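You operate a simulated robot arm through the tools that you are given. There is no shell and no other tool. Be economical: measure what you need, move in short steps, check, and stop when the job is done.

You are at the controls of a simulated two-armed robot. One attempt, no reset.

JOB
Brake the coiler, run the guide to lane 1 and wipe the oil drip off the shelf.
Fine: the shelf cloth goes back. What is to be rubbed or washed off counts as gone when no trace of it is left.

It is judged by the outcome, as a careful person would: the job done as asked, and still so three seconds after it is handed in. It fails if anything else is knocked over, pushed out of place, dropped, spilled or broken. Flat cloth is picked up by pressing the open fingertips on it (5 to 10 N) and closing them slowly along it; thin cloth reads only 2 to 8 mm in the jaws.

ROBOT AND FRAMES
Two 7-joint arms with two-finger parallel grippers on one trunk that stands fixed in place. Base frame: the origin is at the foot of the trunk, x ahead of it, y to its left, z up. Lengths are in m, angles in degrees, forces in N, time in s.
The left shoulder is at [0.02, 0.138, 1.5], the right one opposite. With the tool pointing down near the work surface each hand reaches from about 0.1 to 0.46 m from the base axis, measured 20 degrees to its own side. Payload 1.57 kg a hand.
The tool frame of a hand sits at the grasp point between the pads (the TCP): z along the fingers, y along the line on which they close. The tips reach 0.03 m beyond it. The gripper opens to 0.08 m. The fingers are 0.017 m wide and 0.012 m thick; the gripper's body (0.04 by 0.082 m) begins 0.08 m behind the TCP.
Orientation is that of the tool frame in the base frame, as [roll, pitch, yaw] about the fixed x, y, z axes, in that order (R = Rz(yaw) Ry(pitch) Rx(roll)). With the fingers straight down and closing along the base's y, the tool's x points along the base's -x, its y along +y and its z along -z.

CONTROLS
- The arms move only by the tool move_arm. It takes "left_rows", "right_rows" or both (then of equal length, played together; a hand with none holds still); each is one flat list of numbers, 7 for each row, row after row: the opening, from 0 (shut) to 1 (fully open), then the shift along the tool's x, y, z in m, then the turn, a rotation vector about the tool's x, y, z in degrees. In form: [grip, tx, ty, tz, wx, wy, wz, grip, tx, ty, tz, wx, wy, wz, ...]. A call has 1 to 10 rows; each row shifts and turns the commanded pose from where the row before left it, along the tool's axes as they then stand. Rows are played at 5 a second. More than 0.05 m and 8.6 degrees between two rows, or a gripper value outside its range, and nothing of the call is played. Where a pose cannot be reached the arm comes as near as it can. A force on the tool above 50 N (or 10 N above the force at the start of the call, whichever is more), or a blocked arm, ends the call early, and 0.2 s more pass. Each finger travels about 0.045 m/s and halts on what it meets, pressing with about 27 N; the grip force reading is that of the motor and also rises with nothing between the fingers. The clock runs only during rows and for 0.2 s after the last one: add rows that do not move to give the fingers time. The reply holds the time, the measured pose of the TCP, the force on the tool along the base axes, the opening and the grip force, in the units named above and with some noise, with the torque about the TCP (base axes, N m) and any sound that the robot's microphone picked up.
- Cameras (640 x 400 px; columns grow to the right, rows downward): "scene" is now at [0.1912, 0.0404, 1.4157]; the picture's right is [0.34, -0.94, 0.00], its down [-0.27, -0.10, -0.96] and it looks along [0.90, 0.32, -0.29] (base axes); focal length 214 px, centre (320, 200). "left" rides on the left gripper at [0.072, 0.007, -0.122] in its tool frame; the picture's right is [-0.09, 1.00, 0.00], its down [-0.84, -0.08, -0.54] and it looks along [-0.54, -0.05, 0.84] (tool axes); focal length 238 px, centre (320, 200). "right" rides on the right gripper at [0.072, -0.007, -0.122] in its tool frame; the picture's right is [0.09, 1.00, 0.00], its down [-0.84, 0.08, -0.54] and it looks along [-0.54, 0.05, 0.84] (tool axes); focal length 238 px, centre (320, 200). There is no depth. A picture from a camera that has moved, and an enlarged one, comes with that camera's place and axes in the base frame and with its lens. The place of the scene camera against the robot may be out by one fixed shift of up to 0.012 m in any direction.
- camera(camera): a new picture of that camera. No time passes.
- slide_trunk(by): slides the trunk up (or, below 0, down) by that many m; the arms and the scene camera ride with it, the base frame stays. It gives what a move gives, with no picture.
- head_to(pan, tilt): turns the head with the scene camera to pan (to the left, within 60 degrees either way) and tilt (down, from -29 to 69), counted from straight ahead of the robot. It gives what a move gives.
- close_up(camera, box): a new picture of the part [left, top, right, bottom] of that camera's present view, enlarged. No time passes.
- finish_job(): hands the job in; it is judged then, once.

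Go step by step. Nothing tells you positions but the pictures and the camera data: compare them with the known pose of the tool, close in by small moves and look again before you grip or let go. The budget is 120 turns and 86 pictures, counting those below and the enlarged ones. Unless the task says otherwise, let go and move clear before handing in.

The tools are called as a command line: name --argument value ..., lists and objects as JSON in quotes. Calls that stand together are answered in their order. move_arm: Moves the arms, as the interface text tells. Its arguments: {"type":"object","properties":{"left_rows":{"type":"array","items":{"type":"number"}},"right_rows":{"type":"array","items":{"type":"number"}}},"required":[]} The other tools are called the same way: slide_trunk (by) slides the trunk up or down; head_to (pan, tilt) turns the head that bears the scene camera; camera (camera) takes a picture; close_up (camera, box) takes an enlarged picture of a part of a camera's view; finish_job () hands the job in.

At the start:

```text
time: 0.0
left_tool_pos: [0.258, 0.369, 1.4459]
left_tcp_rot: [-154.2, -1.2, -175.0]
left_force: [0.4, 0.4, 0.7]
left_wrist_torque: [0.02, -0.02, -0.02]
left_finger_gap: 0.0799
left_finger_force: 0.0
right_tool_pos: [0.2768, 0.0188, 1.3996]
right_tcp_rot: [-179.7, -25.7, 179.7]
right_force: [-0.4, -0.2, 0.3]
right_wrist_torque: [-0.02, 0.02, 0.0]
right_finger_gap: 0.0798
right_finger_force: 0.1
trunk travel left (down, up): [-0.875, 0.365]
head pan, tilt: [19.8, 16.7]
```

scene: 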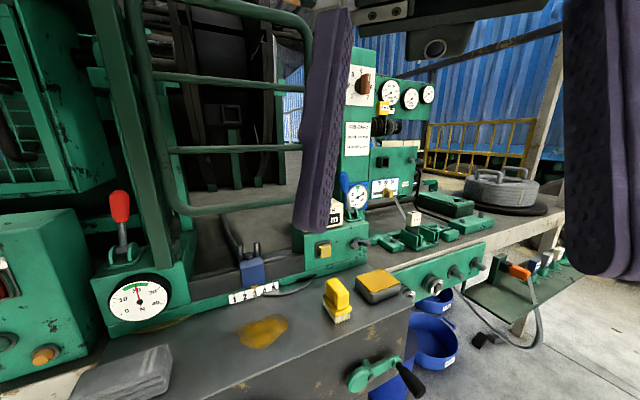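
right: 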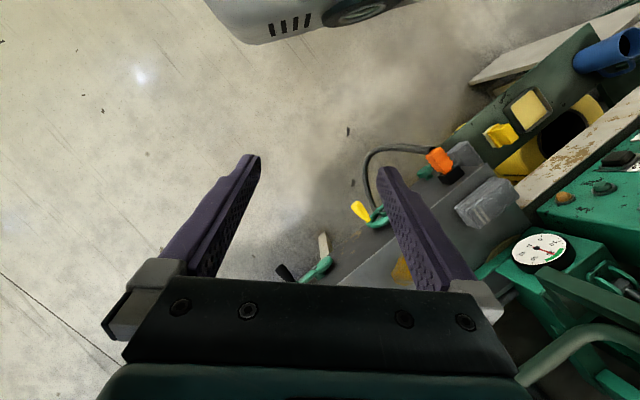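
left: 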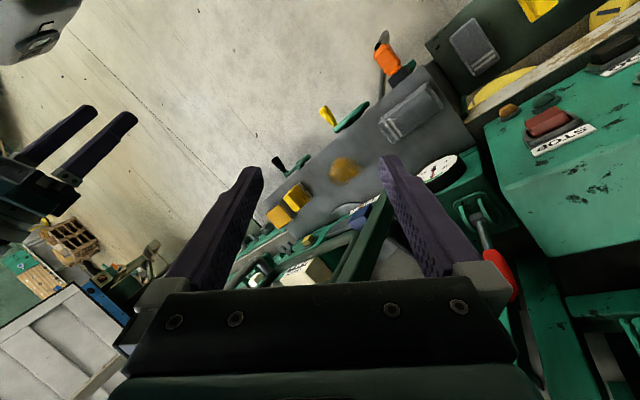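

I see a machine with a shelf, a yellow-brown oil spot, a folded grey cloth, a blue slider on a 1–4 scale, and a red lever above a gauge. I'll look closer before moving anything.

close_up --camera "scene" --box '[60, 170, 300, 320]'

close_up --camera "scene" --box '[300, 60, 560, 300]'

head_to --pan 35 --tilt 40

camera --camera "scene"

```text
2.67 times, centred on (180, 245) of scene
camera zoom: at [0.1912, 0.0404, 1.4157], right [0.34, -0.94, 0.0], down [-0.27, -0.1, -0.96], along [0.9, 0.32, -0.29], focal length 572 px, centre (693, 80)
```

zoom: 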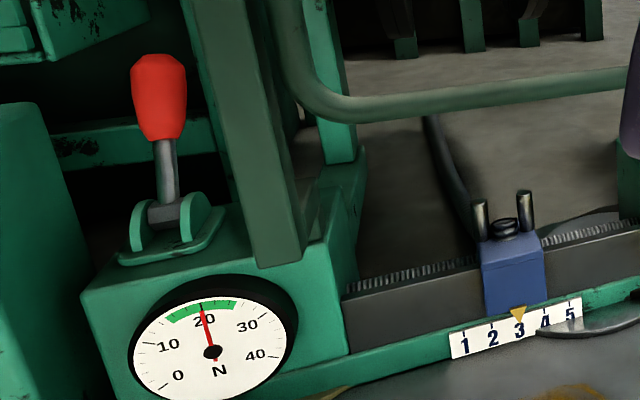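

```text
1.67 times, centred on (430, 180) of scene
camera zoom: at [0.1912, 0.0404, 1.4157], right [0.34, -0.94, 0.0], down [-0.27, -0.1, -0.96], along [0.9, 0.32, -0.29], focal length 358 px, centre (137, 233)
```

zoom: 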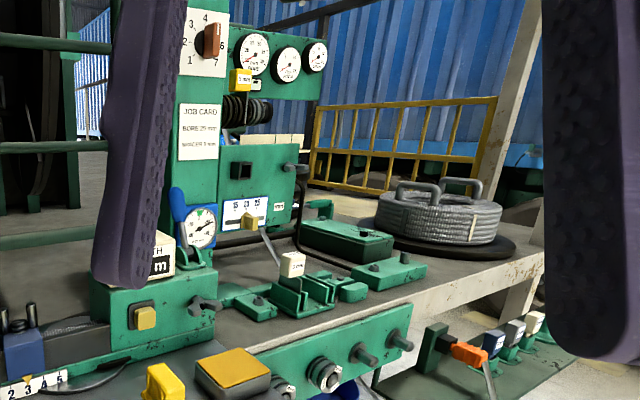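

```text
time: 0.9
left_tool_pos: [0.2578, 0.3681, 1.445]
left_tcp_rot: [-154.3, -1.1, -174.9]
left_force: [-0.5, 0.3, -0.3]
left_wrist_torque: [-0.01, 0.01, 0.04]
left_finger_gap: 0.08
left_finger_force: 0.1
right_tool_pos: [0.277, 0.0169, 1.3988]
right_tcp_rot: [-179.6, -26.0, 179.8]
right_force: [0.0, 0.0, -0.5]
right_wrist_torque: [-0.01, 0.04, -0.02]
right_finger_gap: 0.0799
right_finger_force: 0.0
trunk travel left (down, up): [-0.875, 0.365]
head pan, tilt: [35.0, 40.0]
```

```text
80 pictures are left
camera scene: at [0.173, 0.0575, 1.379], right [0.57, -0.82, 0.0], down [-0.53, -0.37, -0.77], along [0.63, 0.44, -0.64], focal length 214 px, centre (320, 200)
```

scene: 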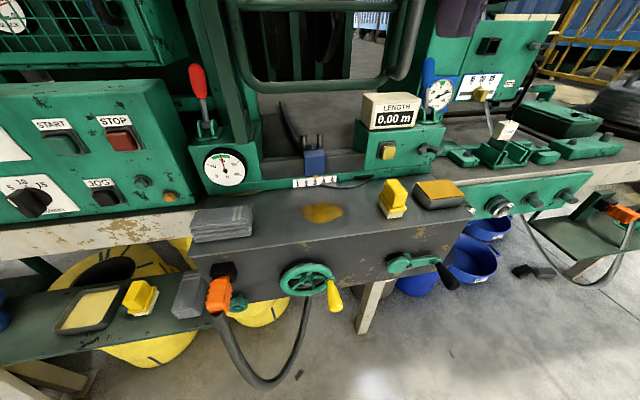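

The shelf, cloth, handwheel and several levers are in view. I need to read labels to find the coiler brake and the guide drive, so I'll zoom in.

close_up --camera "scene" --box '[160, 240, 320, 340]'

close_up --camera "scene" --box '[340, 60, 640, 248]'

close_up --camera "scene" --box '[170, 60, 350, 220]'

head_to --pan 15 --tilt 0

camera --camera "scene"

head_to --pan 58 --tilt 25

camera --camera "scene"

```text
4.00 times, centred on (240, 290) of scene
camera zoom: at [0.173, 0.0575, 1.379], right [0.57, -0.82, 0.0], down [-0.53, -0.37, -0.77], along [0.63, 0.44, -0.64], focal length 858 px, centre (640, -160)
```

zoom: 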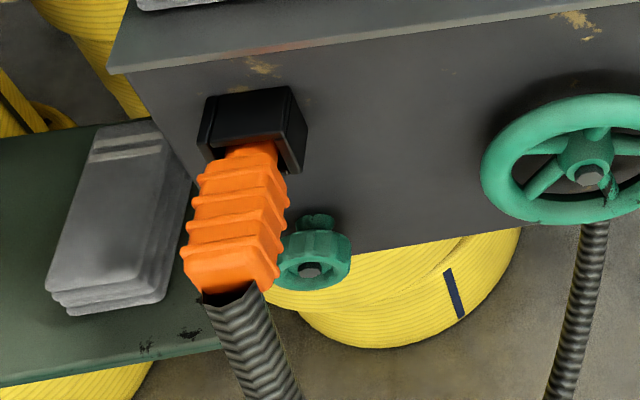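

```text
2.13 times, centred on (490, 154) of scene
camera zoom: at [0.173, 0.0575, 1.379], right [0.57, -0.82, 0.0], down [-0.53, -0.37, -0.77], along [0.63, 0.44, -0.64], focal length 456 px, centre (-42, 298)
```

zoom: 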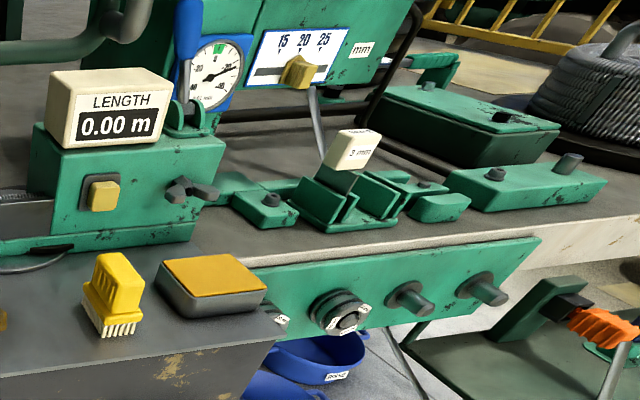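

```text
2.50 times, centred on (260, 140) of scene
camera zoom: at [0.173, 0.0575, 1.379], right [0.57, -0.82, 0.0], down [-0.53, -0.37, -0.77], along [0.63, 0.44, -0.64], focal length 536 px, centre (470, 350)
```

zoom: 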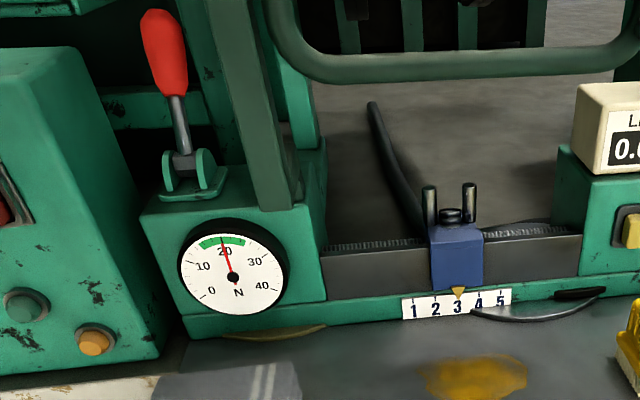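

```text
time: 1.9
left_tool_pos: [0.2576, 0.3681, 1.4465]
left_tcp_rot: [-154.2, -1.2, -174.9]
left_force: [0.6, 0.0, -0.8]
left_wrist_torque: [-0.02, 0.01, -0.02]
left_finger_gap: 0.0799
left_finger_force: 0.1
right_tool_pos: [0.2775, 0.0168, 1.4001]
right_tcp_rot: [-179.7, -26.0, 179.7]
right_force: [-0.3, -0.2, 0.1]
right_wrist_torque: [0.01, 0.03, 0.0]
right_finger_gap: 0.0798
right_finger_force: 0.0
trunk travel left (down, up): [-0.875, 0.365]
head pan, tilt: [15.0, 0.0]
```

```text
76 pictures are left
camera scene: at [0.1903, 0.0321, 1.4426], right [0.26, -0.97, 0.0], down [0.0, 0.0, -1.0], along [0.97, 0.26, 0.0], focal length 214 px, centre (320, 200)
```

scene: 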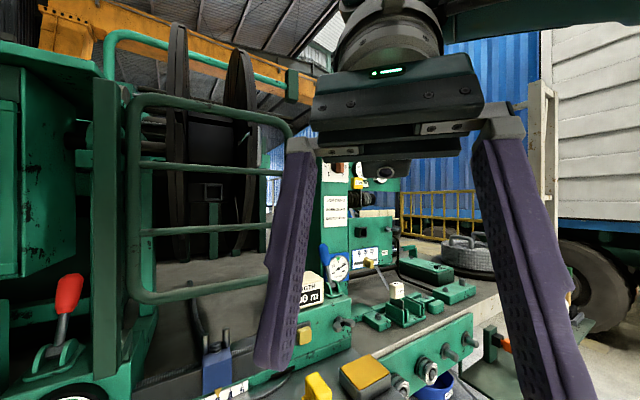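

```text
time: 3.0
left_tool_pos: [0.2576, 0.369, 1.446]
left_tcp_rot: [-154.1, -1.1, -174.9]
left_force: [-1.0, -0.5, 0.0]
left_wrist_torque: [0.03, 0.05, -0.01]
left_finger_gap: 0.0799
left_finger_force: 0.0
right_tool_pos: [0.2764, 0.0193, 1.3988]
right_tcp_rot: [-179.7, -25.9, 179.8]
right_force: [-0.3, 0.6, 0.4]
right_wrist_torque: [0.02, -0.03, -0.02]
right_finger_gap: 0.0799
right_finger_force: 0.0
trunk travel left (down, up): [-0.875, 0.365]
head pan, tilt: [58.0, 25.0]
```

```text
75 pictures are left
camera scene: at [0.1522, 0.0869, 1.4023], right [0.85, -0.53, 0.0], down [-0.22, -0.36, -0.91], along [0.48, 0.77, -0.42], focal length 214 px, centre (320, 200)
```

scene: 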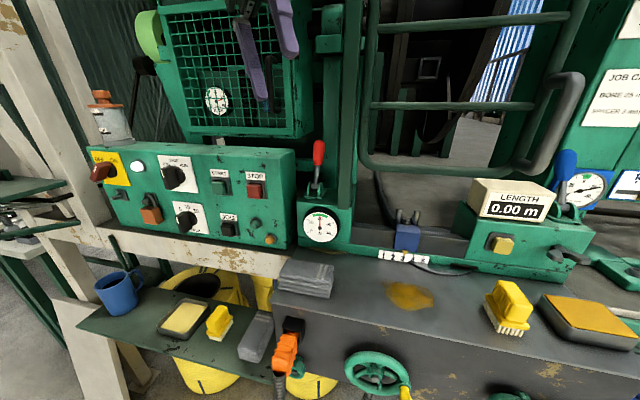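

There are two cloths (one on the grey shelf, one on the lower left table), a red lever by an N gauge and a blue lever by another gauge. I'll read the labels around both levers and the control box.

close_up --camera "scene" --box '[80, 130, 320, 280]'

close_up --camera "scene" --box '[460, 130, 640, 260]'

head_to --pan 25 --tilt 25

close_up --camera "scene" --box '[400, 80, 480, 260]'

camera --camera "scene"

```text
2.67 times, centred on (200, 205) of scene
camera zoom: at [0.1522, 0.0869, 1.4023], right [0.85, -0.53, 0.0], down [-0.22, -0.36, -0.91], along [0.48, 0.77, -0.42], focal length 572 px, centre (640, 187)
```

zoom: 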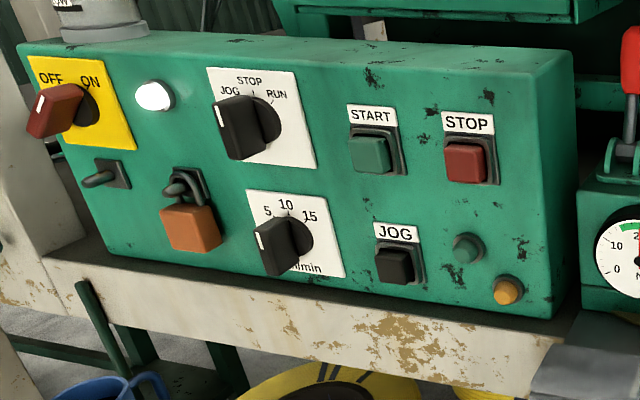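

```text
3.08 times, centred on (550, 195) of scene
camera zoom: at [0.1522, 0.0869, 1.4023], right [0.85, -0.53, 0.0], down [-0.22, -0.36, -0.91], along [0.48, 0.77, -0.42], focal length 660 px, centre (-388, 215)
```

zoom: 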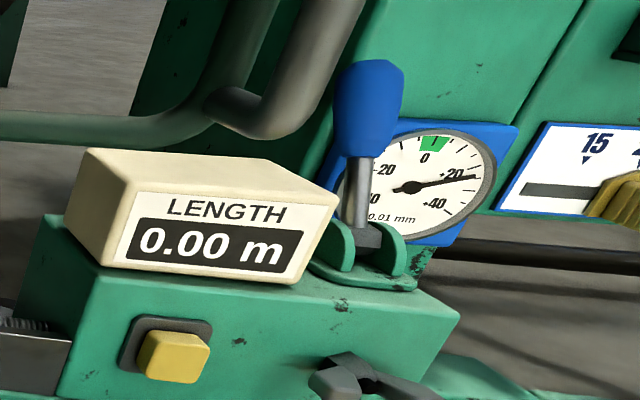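

```text
time: 4.0
left_tool_pos: [0.2588, 0.3691, 1.4456]
left_tcp_rot: [-154.3, -1.1, -174.9]
left_force: [1.0, -0.1, 0.3]
left_wrist_torque: [0.0, 0.01, 0.0]
left_finger_gap: 0.08
left_finger_force: 0.1
right_tool_pos: [0.2773, 0.0172, 1.3988]
right_tcp_rot: [-179.8, -25.9, 179.9]
right_force: [0.2, -1.0, 0.8]
right_wrist_torque: [-0.01, 0.0, 0.02]
right_finger_gap: 0.0799
right_finger_force: 0.1
trunk travel left (down, up): [-0.875, 0.365]
head pan, tilt: [25.0, 25.0]
```

```text
2.22 times, centred on (440, 170) of scene
camera zoom: at [0.1868, 0.0478, 1.4023], right [0.42, -0.91, 0.0], down [-0.38, -0.18, -0.91], along [0.82, 0.38, -0.42], focal length 477 px, centre (53, 267)
```

zoom: 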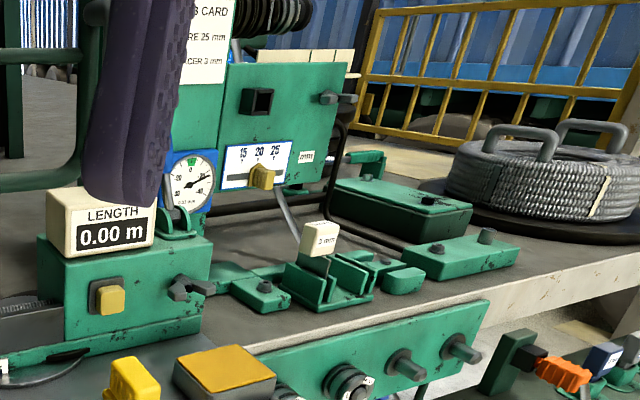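

```text
71 pictures are left
camera scene: at [0.1868, 0.0478, 1.4023], right [0.42, -0.91, 0.0], down [-0.38, -0.18, -0.91], along [0.82, 0.38, -0.42], focal length 214 px, centre (320, 200)
```

scene: 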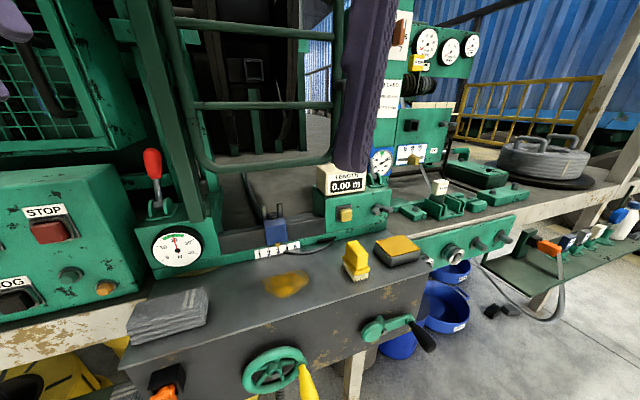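

Rough triangulation puts the shelf top at z≈1.05, the oil spot at about (0.45, 0.245), the shelf cloth at about (0.31, 0.40) and the guide at about (0.54, 0.34). Next I'll look closely at the guide, the wheel and the crank to see which one drives the guide.

head_to --pan 32 --tilt 45

close_up --camera "scene" --box '[260, 100, 420, 200]'

close_up --camera "scene" --box '[240, 170, 500, 330]'

```text
time: 4.8
left_tool_pos: [0.2579, 0.3687, 1.446]
left_tcp_rot: [-154.2, -1.3, -174.9]
left_force: [0.0, 0.1, -0.7]
left_wrist_torque: [0.02, 0.01, 0.0]
left_finger_gap: 0.08
left_finger_force: 0.1
right_tool_pos: [0.2775, 0.0183, 1.399]
right_tcp_rot: [-179.7, -26.0, 179.8]
right_force: [0.7, 0.4, -0.4]
right_wrist_torque: [0.03, 0.01, -0.01]
right_finger_gap: 0.08
right_finger_force: 0.0
trunk travel left (down, up): [-0.875, 0.365]
head pan, tilt: [32.0, 45.0]
```

```text
4.00 times, centred on (340, 150) of scene
camera zoom: at [0.1724, 0.0519, 1.3718], right [0.53, -0.85, 0.0], down [-0.6, -0.37, -0.71], along [0.6, 0.37, -0.71], focal length 858 px, centre (240, 400)
```

zoom: 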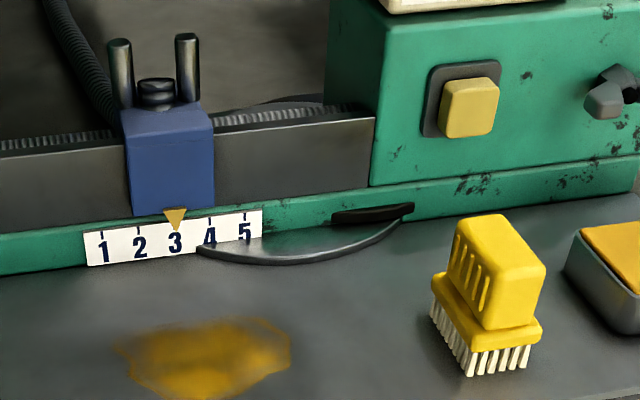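

```text
2.46 times, centred on (370, 250) of scene
camera zoom: at [0.1724, 0.0519, 1.3718], right [0.53, -0.85, 0.0], down [-0.6, -0.37, -0.71], along [0.6, 0.37, -0.71], focal length 528 px, centre (197, 77)
```

zoom: 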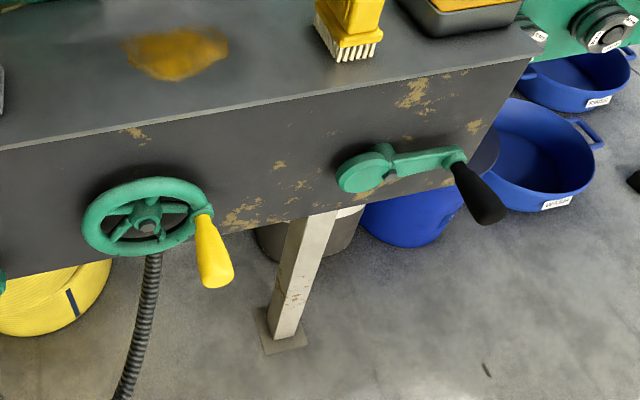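

The machine faces the robot at about 45°: inward n≈(0.71, 0.70), along u≈(0.70, −0.71), with the shelf front at n≈0.42. The handwheel and crank are candidates for driving the guide, and there's a knife by the scale that I must not touch. I'll clear the right hand and square the left hand to the machine, pointing down.

move_arm --left_rows '[1, 0, 0, 0, -4.05, -1.67, -6.43, 1, 0, 0, 0, -4.05, -1.67, -6.43, 1, 0, 0, 0, -4.05, -1.67, -6.43, 1, 0, 0, 0, -4.05, -1.67, -6.43, 1, 0, 0, 0, -4.05, -1.67, -6.43, 1, 0, 0, 0, -4.05, -1.67, -6.43]' --right_rows '[1, 0, -0.04, 0, 0, 0, 0, 1, 0, -0.04, 0, 0, 0, 0, 1, 0, -0.04, 0, 0, 0, 0, 1, 0, -0.04, 0, 0, 0, 0, 1, 0, -0.04, 0, 0, 0, 0, 1, 0, -0.02, 0, 0, 0, 0]'

```text
time: 5.3
left_tool_pos: [0.2572, 0.3717, 1.4433]
left_tcp_rot: [-158.7, -2.2, -168.1]
left_force: [4.5, 16.8, 0.2]
left_wrist_torque: [-2.2, 0.57, -1.77]
left_finger_gap: 0.0799
left_finger_force: 0.1
right_tool_pos: [0.2748, -0.0258, 1.3965]
right_tcp_rot: [-179.3, -26.5, -179.8]
right_force: [0.6, -0.2, -0.2]
right_wrist_torque: [0.0, -0.03, -0.01]
right_finger_gap: 0.0799
right_finger_force: 0.0
trunk travel left (down, up): [-0.875, 0.365]
head pan, tilt: [32.0, 45.0]
stopped in row 2 (left hand): the force on the tool passed its limit at 149 N (the readings are from after the stop); the commanded pose is now the measured one
```

The left hand bumped something on its far side, so I'll stop and look for it.

head_to --pan 55 --tilt 0

camera --camera "scene"

camera --camera "left"

```text
time: 6.5
left_tool_pos: [0.2586, 0.3721, 1.4434]
left_tcp_rot: [-158.8, -2.1, -168.4]
left_force: [4.0, 29.1, -3.7]
left_wrist_torque: [-3.97, 0.4, -3.09]
left_finger_gap: 0.0805
left_finger_force: 0.1
right_tool_pos: [0.2751, -0.0256, 1.3963]
right_tcp_rot: [-179.5, -26.4, -179.8]
right_force: [0.2, -0.5, 0.4]
right_wrist_torque: [0.0, 0.01, 0.02]
right_finger_gap: 0.08
right_finger_force: 0.1
trunk travel left (down, up): [-0.875, 0.365]
head pan, tilt: [55.0, 0.0]
```

```text
68 pictures are left
camera scene: at [0.155, 0.0825, 1.4426], right [0.82, -0.57, 0.0], down [0.0, 0.0, -1.0], along [0.57, 0.82, 0.0], focal length 214 px, centre (320, 200)
```

scene: 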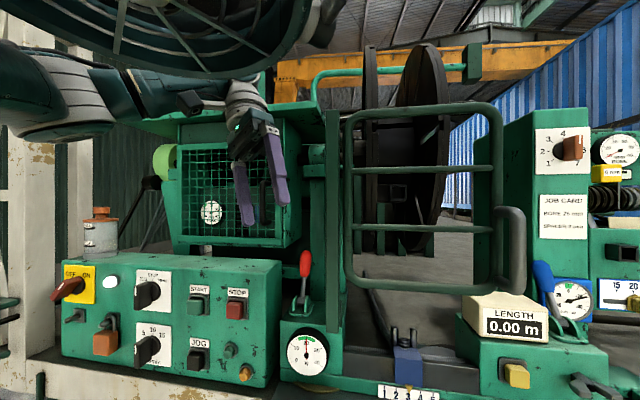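

```text
67 pictures are left
camera left: at [0.1813, 0.4075, 1.5576], right [-0.11, 0.93, -0.36], down [0.81, 0.29, 0.5], along [0.57, -0.24, -0.79], focal length 238 px, centre (320, 200)
```

left: 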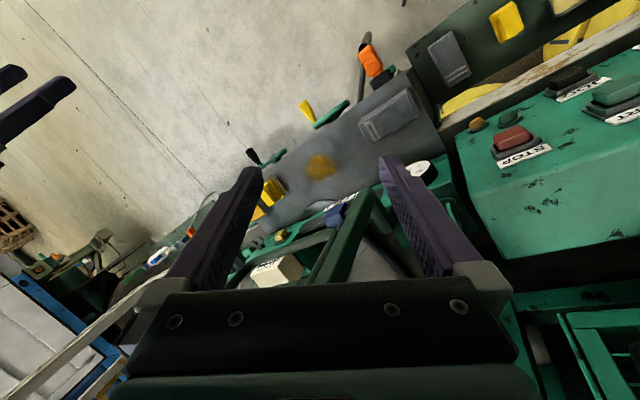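

The contact estimate is near (0.15, 0.37, 1.58), high on the wrist and away from the cage. I'll look up to see what is there.

head_to --pan 58 --tilt -28

camera --camera "scene"

```text
time: 7.4
left_tool_pos: [0.2566, 0.3716, 1.4429]
left_tcp_rot: [-158.8, -2.1, -168.3]
left_force: [6.0, 29.4, -7.0]
left_wrist_torque: [-3.99, 0.16, -3.11]
left_finger_gap: 0.0799
left_finger_force: 0.1
right_tool_pos: [0.2744, -0.0266, 1.3958]
right_tcp_rot: [-179.3, -26.3, -179.9]
right_force: [-0.8, 0.0, -0.1]
right_wrist_torque: [0.01, 0.01, 0.02]
right_finger_gap: 0.0796
right_finger_force: 0.0
trunk travel left (down, up): [-0.875, 0.365]
head pan, tilt: [58.0, -28.0]
```

```text
66 pictures are left
camera scene: at [0.1393, 0.0663, 1.4819], right [0.85, -0.53, 0.0], down [0.25, 0.4, -0.88], along [0.47, 0.75, 0.47], focal length 214 px, centre (320, 200)
```

scene: 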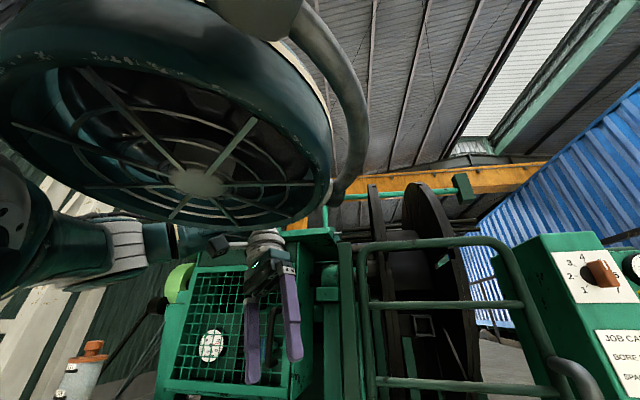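

A lamp hangs overhead and the wrist camera touched its rim. I'll bring the left hand straight down, away from it.

move_arm --left_rows '[1, 0, 0.018, 0.03, 0, 0, 0, 1, 0, 0.016, 0.04, 0, 0, 0, 1, 0, 0.016, 0.04, 0, 0, 0]'

camera --camera "scene"

```text
time: 8.2
left_tool_pos: [0.2529, 0.3748, 1.3209]
left_tcp_rot: [-158.9, -2.2, -168.0]
left_force: [1.2, -0.4, 0.4]
left_wrist_torque: [0.0, -0.01, -0.04]
left_finger_gap: 0.08
left_finger_force: 0.0
right_tool_pos: [0.2749, -0.0257, 1.3958]
right_tcp_rot: [-179.4, -26.4, -179.9]
right_force: [0.5, 0.2, -0.9]
right_wrist_torque: [0.02, 0.04, 0.04]
right_finger_gap: 0.08
right_finger_force: 0.1
trunk travel left (down, up): [-0.875, 0.365]
head pan, tilt: [58.0, -28.0]
```

```text
65 pictures are left
camera scene: at [0.1393, 0.0663, 1.482], right [0.85, -0.53, 0.0], down [0.25, 0.4, -0.88], along [0.47, 0.75, 0.47], focal length 214 px, centre (320, 200)
```

scene: 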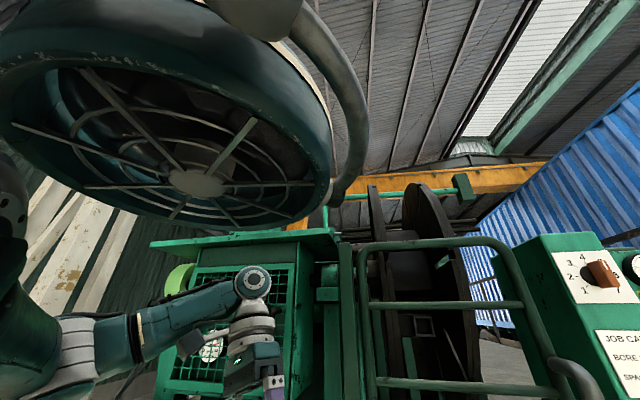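

The left hand is free and the lamp looks undisturbed. Now I'll square the left hand lower down and take the right hand aside.

move_arm --left_rows '[1, 0, 0, 0, -3.99, -1.63, -6.4, 1, 0, 0, 0, -3.99, -1.63, -6.4, 1, 0, 0, 0, -3.99, -1.63, -6.4, 1, 0, 0, 0, -3.99, -1.63, -6.4, 1, 0, 0, 0, -3.99, -1.63, -6.4]' --right_rows '[1, 0, -0.035, 0, 0, 0, 0, 1, 0, -0.035, 0, 0, 0, 0, 1, 0, -0.035, 0, 0, 0, 0, 1, 0, -0.035, 0, 0, 0, 0, 1, 0, -0.035, 0, 0, 0, 0]'

```text
time: 9.6
left_tool_pos: [0.251, 0.3768, 1.3229]
left_tcp_rot: [179.9, 0.0, -135.3]
left_force: [0.0, 0.1, -0.4]
left_wrist_torque: [0.03, 0.0, 0.01]
left_finger_gap: 0.0803
left_finger_force: 0.2
right_tool_pos: [0.2617, -0.1986, 1.3692]
right_tcp_rot: [-178.7, -33.0, -179.4]
right_force: [0.1, 0.1, 0.1]
right_wrist_torque: [-0.01, 0.0, -0.02]
right_finger_gap: 0.0801
right_finger_force: 0.1
trunk travel left (down, up): [-0.875, 0.365]
head pan, tilt: [58.0, -28.0]
stopped in row 5 (right hand): the arm was blocked; the commanded pose is now the measured one
```

The left hand is square to the machine (tool x=−n, y=−u, z down). I'll move it in front of the wheel and look.

move_arm --left_rows '[1, 0.022, -0.036, 0.014, 0, 0, 0, 1, 0.022, -0.036, 0.014, 0, 0, 0, 1, 0.022, -0.036, 0.014, 0, 0, 0, 1, 0.022, -0.036, 0.014, 0, 0, 0, 1, 0.022, -0.036, 0.014, 0, 0, 0]'

camera --camera "left"

head_to --pan 45 --tilt 50

camera --camera "scene"

```text
time: 10.8
left_tool_pos: [0.3015, 0.1691, 1.2522]
left_tcp_rot: [179.9, 0.0, -135.1]
left_force: [0.2, -0.1, -0.5]
left_wrist_torque: [0.02, 0.03, 0.02]
left_finger_gap: 0.0797
left_finger_force: 0.1
right_tool_pos: [0.2621, -0.1977, 1.3704]
right_tcp_rot: [-179.0, -33.0, -179.2]
right_force: [-0.2, -0.1, -0.1]
right_wrist_torque: [0.03, 0.03, 0.0]
right_finger_gap: 0.0802
right_finger_force: 0.1
trunk travel left (down, up): [-0.875, 0.365]
head pan, tilt: [58.0, -28.0]
```

```text
64 pictures are left
camera left: at [0.2452, 0.1233, 1.3744], right [-0.64, 0.77, 0.0], down [0.65, 0.53, 0.54], along [0.42, 0.35, -0.84], focal length 238 px, centre (320, 200)
```

left: 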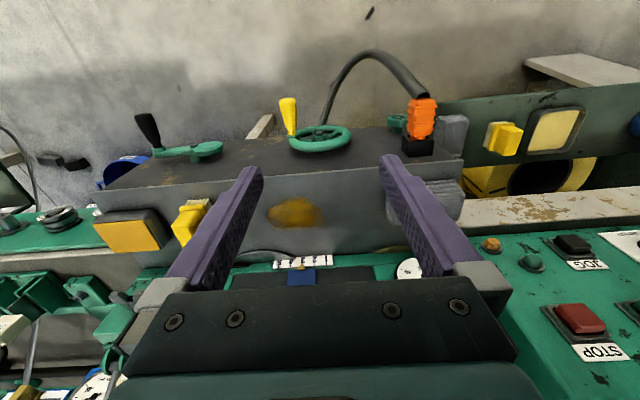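

```text
time: 12.3
left_tool_pos: [0.301, 0.1697, 1.2513]
left_tcp_rot: [179.9, 0.0, -135.2]
left_force: [0.8, 0.3, -0.3]
left_wrist_torque: [0.01, 0.0, 0.01]
left_finger_gap: 0.0799
left_finger_force: 0.1
right_tool_pos: [0.2612, -0.1975, 1.3692]
right_tcp_rot: [-178.9, -33.1, -179.2]
right_force: [0.5, 0.1, 0.4]
right_wrist_torque: [-0.02, 0.02, -0.01]
right_finger_gap: 0.0798
right_finger_force: 0.0
trunk travel left (down, up): [-0.875, 0.365]
head pan, tilt: [45.0, 50.0]
```

```text
63 pictures are left
camera scene: at [0.1578, 0.0633, 1.3648], right [0.71, -0.71, 0.0], down [-0.54, -0.54, -0.64], along [0.45, 0.46, -0.77], focal length 214 px, centre (320, 200)
```

scene: 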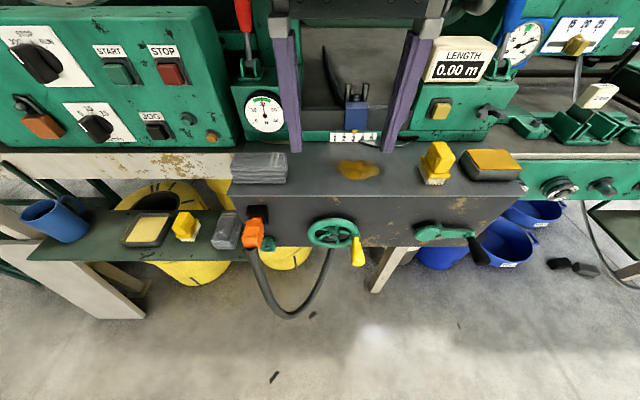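

The wheel hub sits at about n=0.395, u=0.094, z=0.966. Its handle runs horizontally from n≈0.395 to 0.332 at u≈0.147, z≈0.945. I'll descend over the handle and check.

move_arm --left_rows '[1, -0.009, -0.027, 0.03, 0, 0, 0, 1, -0.008, -0.027, 0.03, 0, 0, 0, 1, 0, 0, 0.045, 0, 0, 0, 1, 0, 0, 0.045, 0, 0, 0, 1, 0, 0, 0.045, 0, 0, 0, 1, 0, 0, 0.03, 0, 0, 0]'

camera --camera "left"

close_up --camera "scene" --box '[240, 60, 480, 290]'

```text
time: 13.7
left_tool_pos: [0.3508, 0.1414, 1.0271]
left_tcp_rot: [180.0, -0.1, -135.3]
left_force: [-1.0, 0.6, -0.4]
left_wrist_torque: [-0.04, -0.01, -0.01]
left_finger_gap: 0.0798
left_finger_force: 0.1
right_tool_pos: [0.2622, -0.1977, 1.3704]
right_tcp_rot: [-178.9, -33.1, -179.3]
right_force: [0.2, 0.5, 0.2]
right_wrist_torque: [0.02, 0.03, 0.01]
right_finger_gap: 0.0798
right_finger_force: 0.1
trunk travel left (down, up): [-0.875, 0.365]
head pan, tilt: [45.0, 50.0]
```

```text
62 pictures are left
camera left: at [0.2953, 0.0966, 1.1497], right [-0.64, 0.77, 0.0], down [0.65, 0.53, 0.54], along [0.42, 0.35, -0.84], focal length 238 px, centre (320, 200)
```

left: 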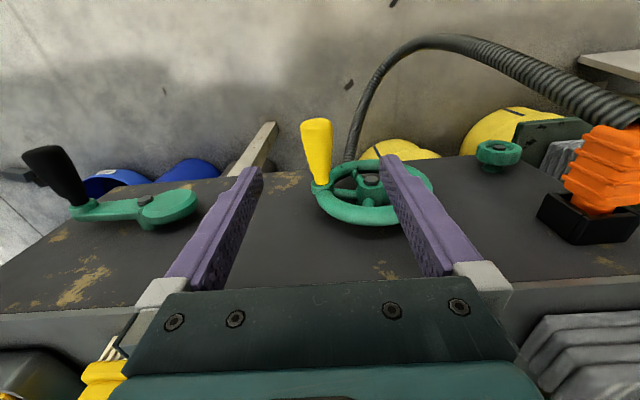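

```text
1.74 times, centred on (360, 175) of scene
camera zoom: at [0.1578, 0.0633, 1.3648], right [0.71, -0.71, 0.0], down [-0.54, -0.54, -0.64], along [0.45, 0.45, -0.77], focal length 373 px, centre (250, 244)
```

zoom: 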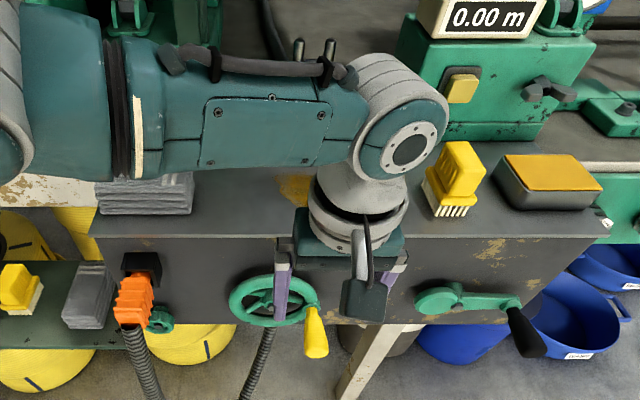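

The handle is lined up between the fingers. I'll descend about 0.08 and close on it.

move_arm --left_rows '[1, 0, 0, 0.04, 0, 0, 0, 1, 0, 0, 0.04, 0, 0, 0, 0.5, 0, 0, 0, 0, 0, 0, 0.2, 0, 0, 0, 0, 0, 0, 0.1, 0, 0, 0, 0, 0, 0, 0.1, 0, 0, 0, 0, 0, 0]'

camera --camera "left"

```text
time: 15.1
left_tool_pos: [0.3444, 0.1457, 0.9658]
left_tcp_rot: [179.8, 0.1, -135.2]
left_force: [0.6, 0.8, 0.1]
left_wrist_torque: [0.03, 0.04, -0.04]
left_finger_gap: 0.0079
left_finger_force: 0.0
left hand out of reach, approached as far as the arm can: row 2
right_tool_pos: [0.2616, -0.1977, 1.3704]
right_tcp_rot: [-178.9, -33.0, -179.3]
right_force: [-1.0, -0.9, -0.5]
right_wrist_torque: [0.01, -0.01, -0.01]
right_finger_gap: 0.08
right_finger_force: 0.1
trunk travel left (down, up): [-0.875, 0.365]
head pan, tilt: [45.0, 50.0]
```

```text
60 pictures are left
camera left: at [0.2882, 0.0996, 1.0876], right [-0.64, 0.77, 0.01], down [0.65, 0.53, 0.54], along [0.41, 0.35, -0.84], focal length 238 px, centre (320, 200)
```

left: 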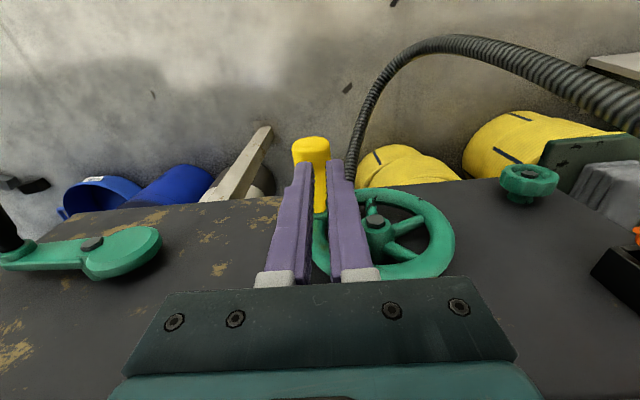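

The handle turns out lower than I thought (z≈0.91), and the arm runs out of reach there, so the trunk must come down. First I'll open and rise, and check where the elbow is.

move_arm --left_rows '[1, 0, 0, 0, 0, 0, 0, 1, 0, 0, 0, 0, 0, 0, 1, 0, 0, -0.04, 0, 0, 0, 1, 0, 0, -0.04, 0, 0, 0]'

head_to --pan 60 --tilt 15

camera --camera "scene"

```text
time: 16.1
left_tool_pos: [0.343, 0.147, 1.0457]
left_tcp_rot: [179.8, 0.0, -135.2]
left_force: [-0.1, 0.4, 0.6]
left_wrist_torque: [-0.02, 0.02, 0.04]
left_finger_gap: 0.0798
left_finger_force: 0.0
right_tool_pos: [0.2616, -0.1976, 1.3694]
right_tcp_rot: [-178.9, -33.0, -179.2]
right_force: [-0.3, 0.1, 0.8]
right_wrist_torque: [-0.01, -0.01, 0.01]
right_finger_gap: 0.0801
right_finger_force: 0.1
trunk travel left (down, up): [-0.875, 0.365]
head pan, tilt: [45.0, 50.0]
```

```text
time: 17.1
left_tool_pos: [0.3441, 0.1478, 1.0438]
left_tcp_rot: [179.9, 0.0, -135.3]
left_force: [0.2, 0.3, -1.1]
left_wrist_torque: [0.0, 0.01, -0.01]
left_finger_gap: 0.0799
left_finger_force: 0.1
right_tool_pos: [0.2605, -0.1985, 1.3687]
right_tcp_rot: [-178.9, -33.1, -179.3]
right_force: [-0.3, 0.0, 0.8]
right_wrist_torque: [-0.01, -0.02, -0.01]
right_finger_gap: 0.0798
right_finger_force: 0.1
trunk travel left (down, up): [-0.875, 0.365]
head pan, tilt: [60.0, 15.0]
```

```text
59 pictures are left
camera scene: at [0.1501, 0.0897, 1.4184], right [0.87, -0.5, 0.0], down [-0.13, -0.22, -0.97], along [0.48, 0.84, -0.26], focal length 214 px, centre (320, 200)
```

scene: 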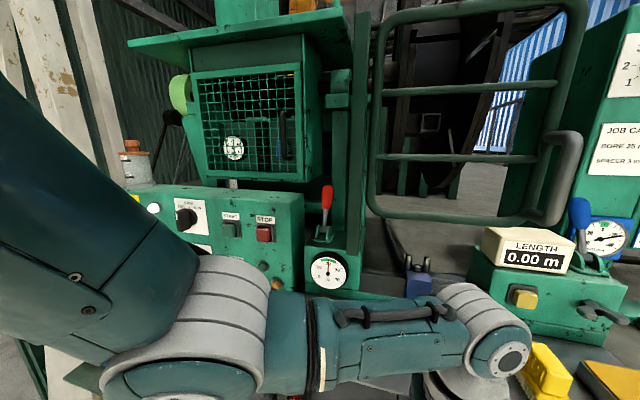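

The elbow is over open floor in front of the panel. I'll lower the trunk in small steps and watch the forces.

slide_trunk --by -0.05

camera --camera "scene"

```text
time: 18.0
left_tool_pos: [0.3452, 0.1471, 0.9952]
left_tcp_rot: [179.9, 0.0, -135.3]
left_force: [0.1, -0.4, 0.0]
left_wrist_torque: [0.03, 0.01, 0.01]
left_finger_gap: 0.0801
left_finger_force: 0.1
right_tool_pos: [0.2614, -0.1968, 1.3198]
right_tcp_rot: [-178.9, -33.0, -179.1]
right_force: [0.0, -0.3, 0.4]
right_wrist_torque: [-0.01, 0.01, 0.01]
right_finger_gap: 0.0801
right_finger_force: 0.0
trunk travel left (down, up): [-0.825, 0.415]
head pan, tilt: [60.0, 15.0]
```

```text
58 pictures are left
camera scene: at [0.1501, 0.0897, 1.3685], right [0.87, -0.5, 0.0], down [-0.13, -0.22, -0.97], along [0.48, 0.84, -0.26], focal length 214 px, centre (320, 200)
```

scene: 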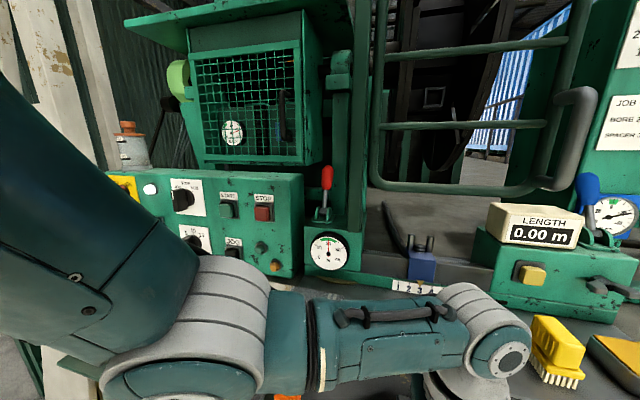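

slide_trunk --by -0.06

camera --camera "left"

head_to --pan 45 --tilt 35

camera --camera "scene"

```text
time: 19.0
left_tool_pos: [0.3443, 0.1467, 0.9342]
left_tcp_rot: [180.0, 0.0, -135.4]
left_force: [0.7, 0.1, -0.8]
left_wrist_torque: [-0.01, -0.01, 0.0]
left_finger_gap: 0.0799
left_finger_force: 0.0
right_tool_pos: [0.2613, -0.1973, 1.2593]
right_tcp_rot: [-178.9, -32.9, -179.1]
right_force: [-0.2, -1.1, 0.1]
right_wrist_torque: [0.0, 0.04, -0.02]
right_finger_gap: 0.0801
right_finger_force: 0.0
trunk travel left (down, up): [-0.765, 0.475]
head pan, tilt: [60.0, 15.0]
```

```text
57 pictures are left
camera left: at [0.2886, 0.1014, 1.058], right [-0.64, 0.77, 0.0], down [0.65, 0.53, 0.54], along [0.42, 0.35, -0.84], focal length 238 px, centre (320, 200)
```

left: 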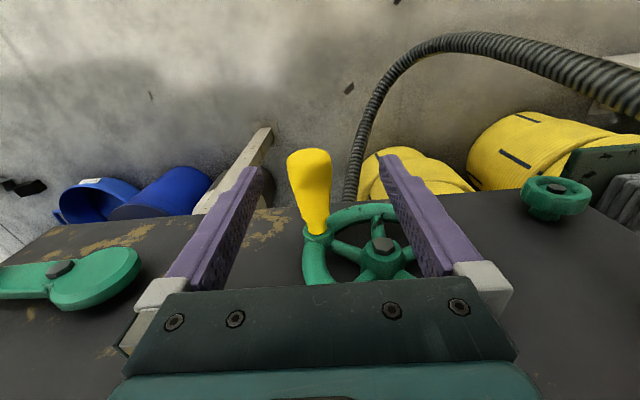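

```text
time: 19.9
left_tool_pos: [0.3447, 0.1462, 0.9352]
left_tcp_rot: [179.9, 0.0, -135.3]
left_force: [-0.2, 0.0, 0.2]
left_wrist_torque: [-0.03, 0.02, -0.01]
left_finger_gap: 0.0801
left_finger_force: 0.0
right_tool_pos: [0.2612, -0.1965, 1.26]
right_tcp_rot: [-178.9, -33.0, -179.2]
right_force: [-0.4, 0.4, -0.1]
right_wrist_torque: [0.01, -0.06, -0.03]
right_finger_gap: 0.0798
right_finger_force: 0.0
trunk travel left (down, up): [-0.765, 0.475]
head pan, tilt: [45.0, 35.0]
```

```text
56 pictures are left
camera scene: at [0.1656, 0.0711, 1.2766], right [0.71, -0.71, 0.0], down [-0.4, -0.41, -0.82], along [0.58, 0.58, -0.57], focal length 214 px, centre (320, 200)
```

scene: 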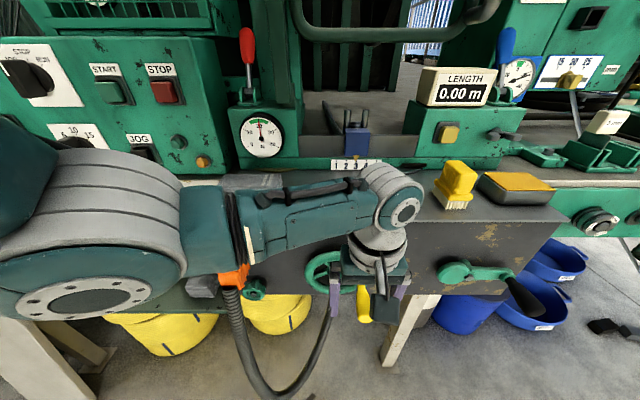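

The handle is between the fingers at z≈0.915. I'll shift slightly, lower and close.

move_arm --left_rows '[1, 0, -0.005, 0.015, 0, 0, 0, 0.5, 0, 0, 0, 0, 0, 0, 0.15, 0, 0, 0, 0, 0, 0, 0.15, 0, 0, 0, 0, 0, 0, 0.15, 0, 0, 0, 0, 0, 0]'

camera --camera "left"

```text
time: 21.1
left_tool_pos: [0.3486, 0.1426, 0.9222]
left_tcp_rot: [-180.0, -0.1, -135.3]
left_force: [1.3, -2.4, -1.2]
left_wrist_torque: [0.01, -0.05, -0.01]
left_finger_gap: 0.0285
left_finger_force: 20.4
right_tool_pos: [0.2605, -0.1977, 1.2594]
right_tcp_rot: [-178.9, -33.0, -179.2]
right_force: [0.0, -0.1, -0.1]
right_wrist_torque: [-0.06, 0.03, -0.02]
right_finger_gap: 0.0801
right_finger_force: 0.0
trunk travel left (down, up): [-0.765, 0.475]
head pan, tilt: [45.0, 35.0]
```

```text
55 pictures are left
camera left: at [0.293, 0.0975, 1.0444], right [-0.64, 0.77, 0.0], down [0.65, 0.53, 0.54], along [0.42, 0.34, -0.84], focal length 238 px, centre (320, 200)
```

left: 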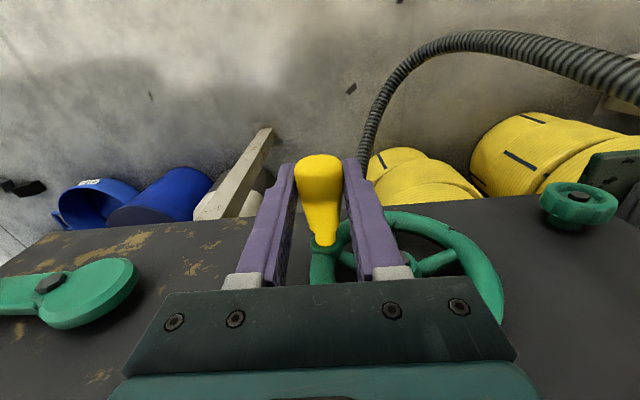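

I have the handle. I'll turn about 30° anticlockwise as a test and watch the guide.

move_arm --left_rows '[0.15, 0, -0.0046, -0.0128, 0, 0, 0, 0.15, 0, -0.001, -0.0135, 0, 0, 0]'

close_up --camera "scene" --box '[220, 80, 420, 200]'

camera --camera "left"

```text
time: 21.6
left_tool_pos: [0.3509, 0.1414, 0.9482]
left_tcp_rot: [179.8, 0.0, -135.4]
left_force: [-1.0, -0.3, -2.0]
left_wrist_torque: [0.42, -0.38, 0.03]
left_finger_gap: 0.0282
left_finger_force: 38.7
right_tool_pos: [0.2604, -0.1977, 1.2598]
right_tcp_rot: [-178.9, -33.0, -179.2]
right_force: [-0.6, -1.0, 0.1]
right_wrist_torque: [-0.01, -0.04, 0.04]
right_finger_gap: 0.08
right_finger_force: 0.1
trunk travel left (down, up): [-0.765, 0.475]
head pan, tilt: [45.0, 35.0]
```

```text
3.20 times, centred on (320, 140) of scene
camera zoom: at [0.1656, 0.0711, 1.2765], right [0.71, -0.71, 0.0], down [-0.41, -0.41, -0.82], along [0.58, 0.58, -0.57], focal length 686 px, centre (320, 392)
```

zoom: 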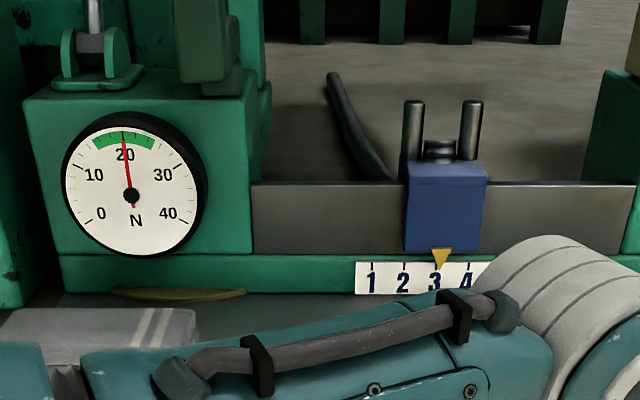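

```text
53 pictures are left
camera left: at [0.2961, 0.0944, 1.0702], right [-0.64, 0.77, 0.0], down [0.65, 0.53, 0.54], along [0.42, 0.35, -0.84], focal length 238 px, centre (320, 200)
```

left: 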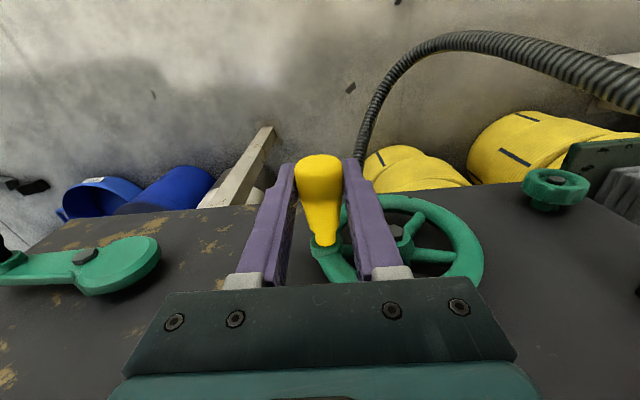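

The pointer may have crept right of 3, so anticlockwise seems to raise the lane. I'll now turn clockwise 90° and compare.

move_arm --left_rows '[0.15, 0, 0.001, 0.0135, 0, 0, 0, 0.15, 0, 0.0046, 0.0128, 0, 0, 0, 0.15, 0, 0.0077, 0.0112, 0, 0, 0, 0.15, 0, 0.0103, 0.0088, 0, 0, 0, 0.15, 0, 0.0122, 0.0059, 0, 0, 0, 0.15, 0, 0.0134, 0.0024, 0, 0, 0]'

close_up --camera "scene" --box '[220, 80, 420, 200]'

camera --camera "left"

```text
time: 23.1
left_tool_pos: [0.316, 0.1767, 0.8919]
left_tcp_rot: [179.6, 0.0, -135.2]
left_force: [5.4, 5.3, -13.9]
left_wrist_torque: [-0.09, 0.06, -0.11]
left_finger_gap: 0.028
left_finger_force: 37.9
right_tool_pos: [0.2613, -0.1973, 1.2592]
right_tcp_rot: [-178.9, -33.0, -179.2]
right_force: [-0.1, 0.2, -0.2]
right_wrist_torque: [-0.01, 0.0, -0.02]
right_finger_gap: 0.0799
right_finger_force: 0.0
trunk travel left (down, up): [-0.765, 0.475]
head pan, tilt: [45.0, 35.0]
```

```text
3.20 times, centred on (320, 140) of scene
camera zoom: at [0.1656, 0.0714, 1.2765], right [0.71, -0.71, 0.0], down [-0.41, -0.41, -0.82], along [0.58, 0.58, -0.57], focal length 686 px, centre (320, 392)
```

zoom: 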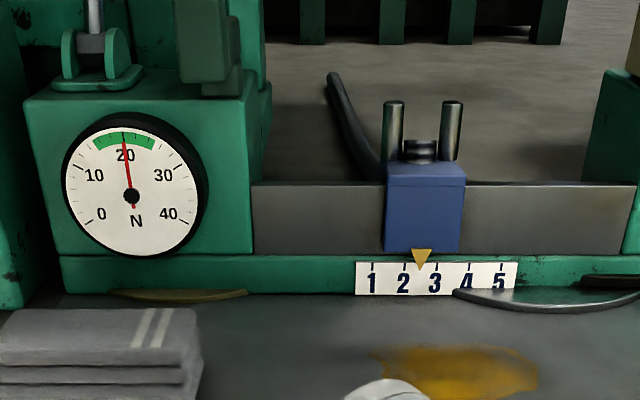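

```text
51 pictures are left
camera left: at [0.2606, 0.1298, 1.0144], right [-0.64, 0.77, 0.01], down [0.65, 0.53, 0.54], along [0.42, 0.35, -0.84], focal length 238 px, centre (320, 200)
```

left: 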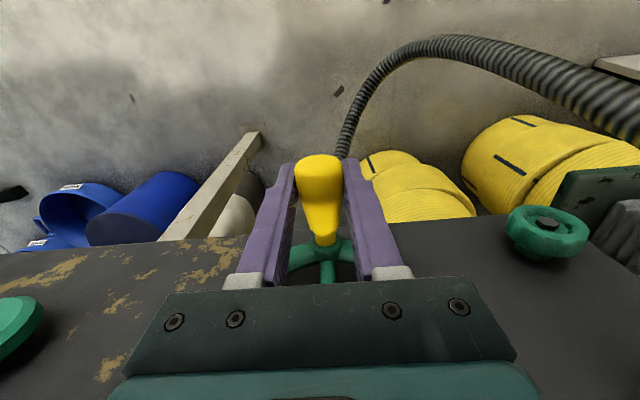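

Clockwise moves the guide toward lane 1 at about 150° per lane, and the tension gauge is unaffected. I'll keep turning clockwise.

move_arm --left_rows '[0.15, 0, 0.014, 0.002, 0, 0, 0, 0.15, 0, 0.013, -0.0054, 0, 0, 0, 0.15, 0, 0.0112, -0.0086, 0, 0, 0, 0.15, 0, 0.0086, -0.0112, 0, 0, 0, 0.15, 0, 0.0054, -0.013, 0, 0, 0, 0.15, 0, 0.0018, -0.014, 0, 0, 0, 0.15, 0, -0.0018, -0.014, 0, 0, 0, 0.15, 0, -0.0054, -0.013, 0, 0, 0, 0.15, 0, -0.0086, -0.0112, 0, 0, 0, 0.15, 0, -0.0112, -0.0086, 0, 0, 0]'

close_up --camera "scene" --box '[220, 80, 420, 200]'

camera --camera "left"

```text
time: 25.2
left_tool_pos: [0.3007, 0.1921, 0.9861]
left_tcp_rot: [-179.8, 0.2, -135.1]
left_force: [25.1, -4.3, -43.9]
left_wrist_torque: [-0.18, 0.02, 0.17]
left_finger_gap: 0.0285
left_finger_force: 38.7
right_tool_pos: [0.2635, -0.1994, 1.2606]
right_tcp_rot: [-178.7, -32.9, -179.3]
right_force: [0.2, 0.4, -0.3]
right_wrist_torque: [-0.02, 0.03, 0.01]
right_finger_gap: 0.0801
right_finger_force: 0.1
trunk travel left (down, up): [-0.765, 0.475]
head pan, tilt: [45.0, 35.0]
```

```text
3.20 times, centred on (320, 140) of scene
camera zoom: at [0.1668, 0.0695, 1.2759], right [0.71, -0.71, 0.0], down [-0.4, -0.41, -0.82], along [0.58, 0.58, -0.57], focal length 686 px, centre (320, 392)
```

zoom: 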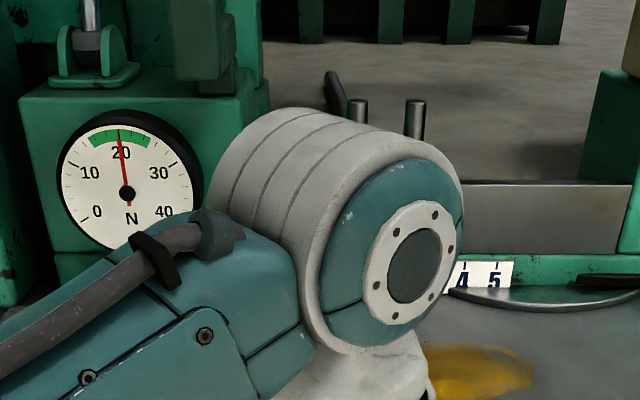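

```text
49 pictures are left
camera left: at [0.2442, 0.1456, 1.1091], right [-0.64, 0.77, 0.0], down [0.65, 0.54, 0.55], along [0.42, 0.35, -0.84], focal length 238 px, centre (320, 200)
```

left: 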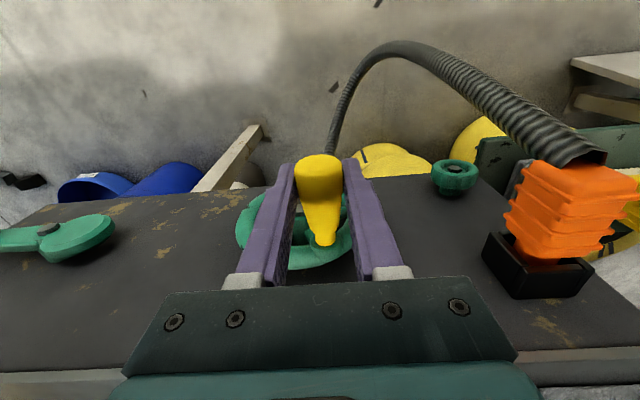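

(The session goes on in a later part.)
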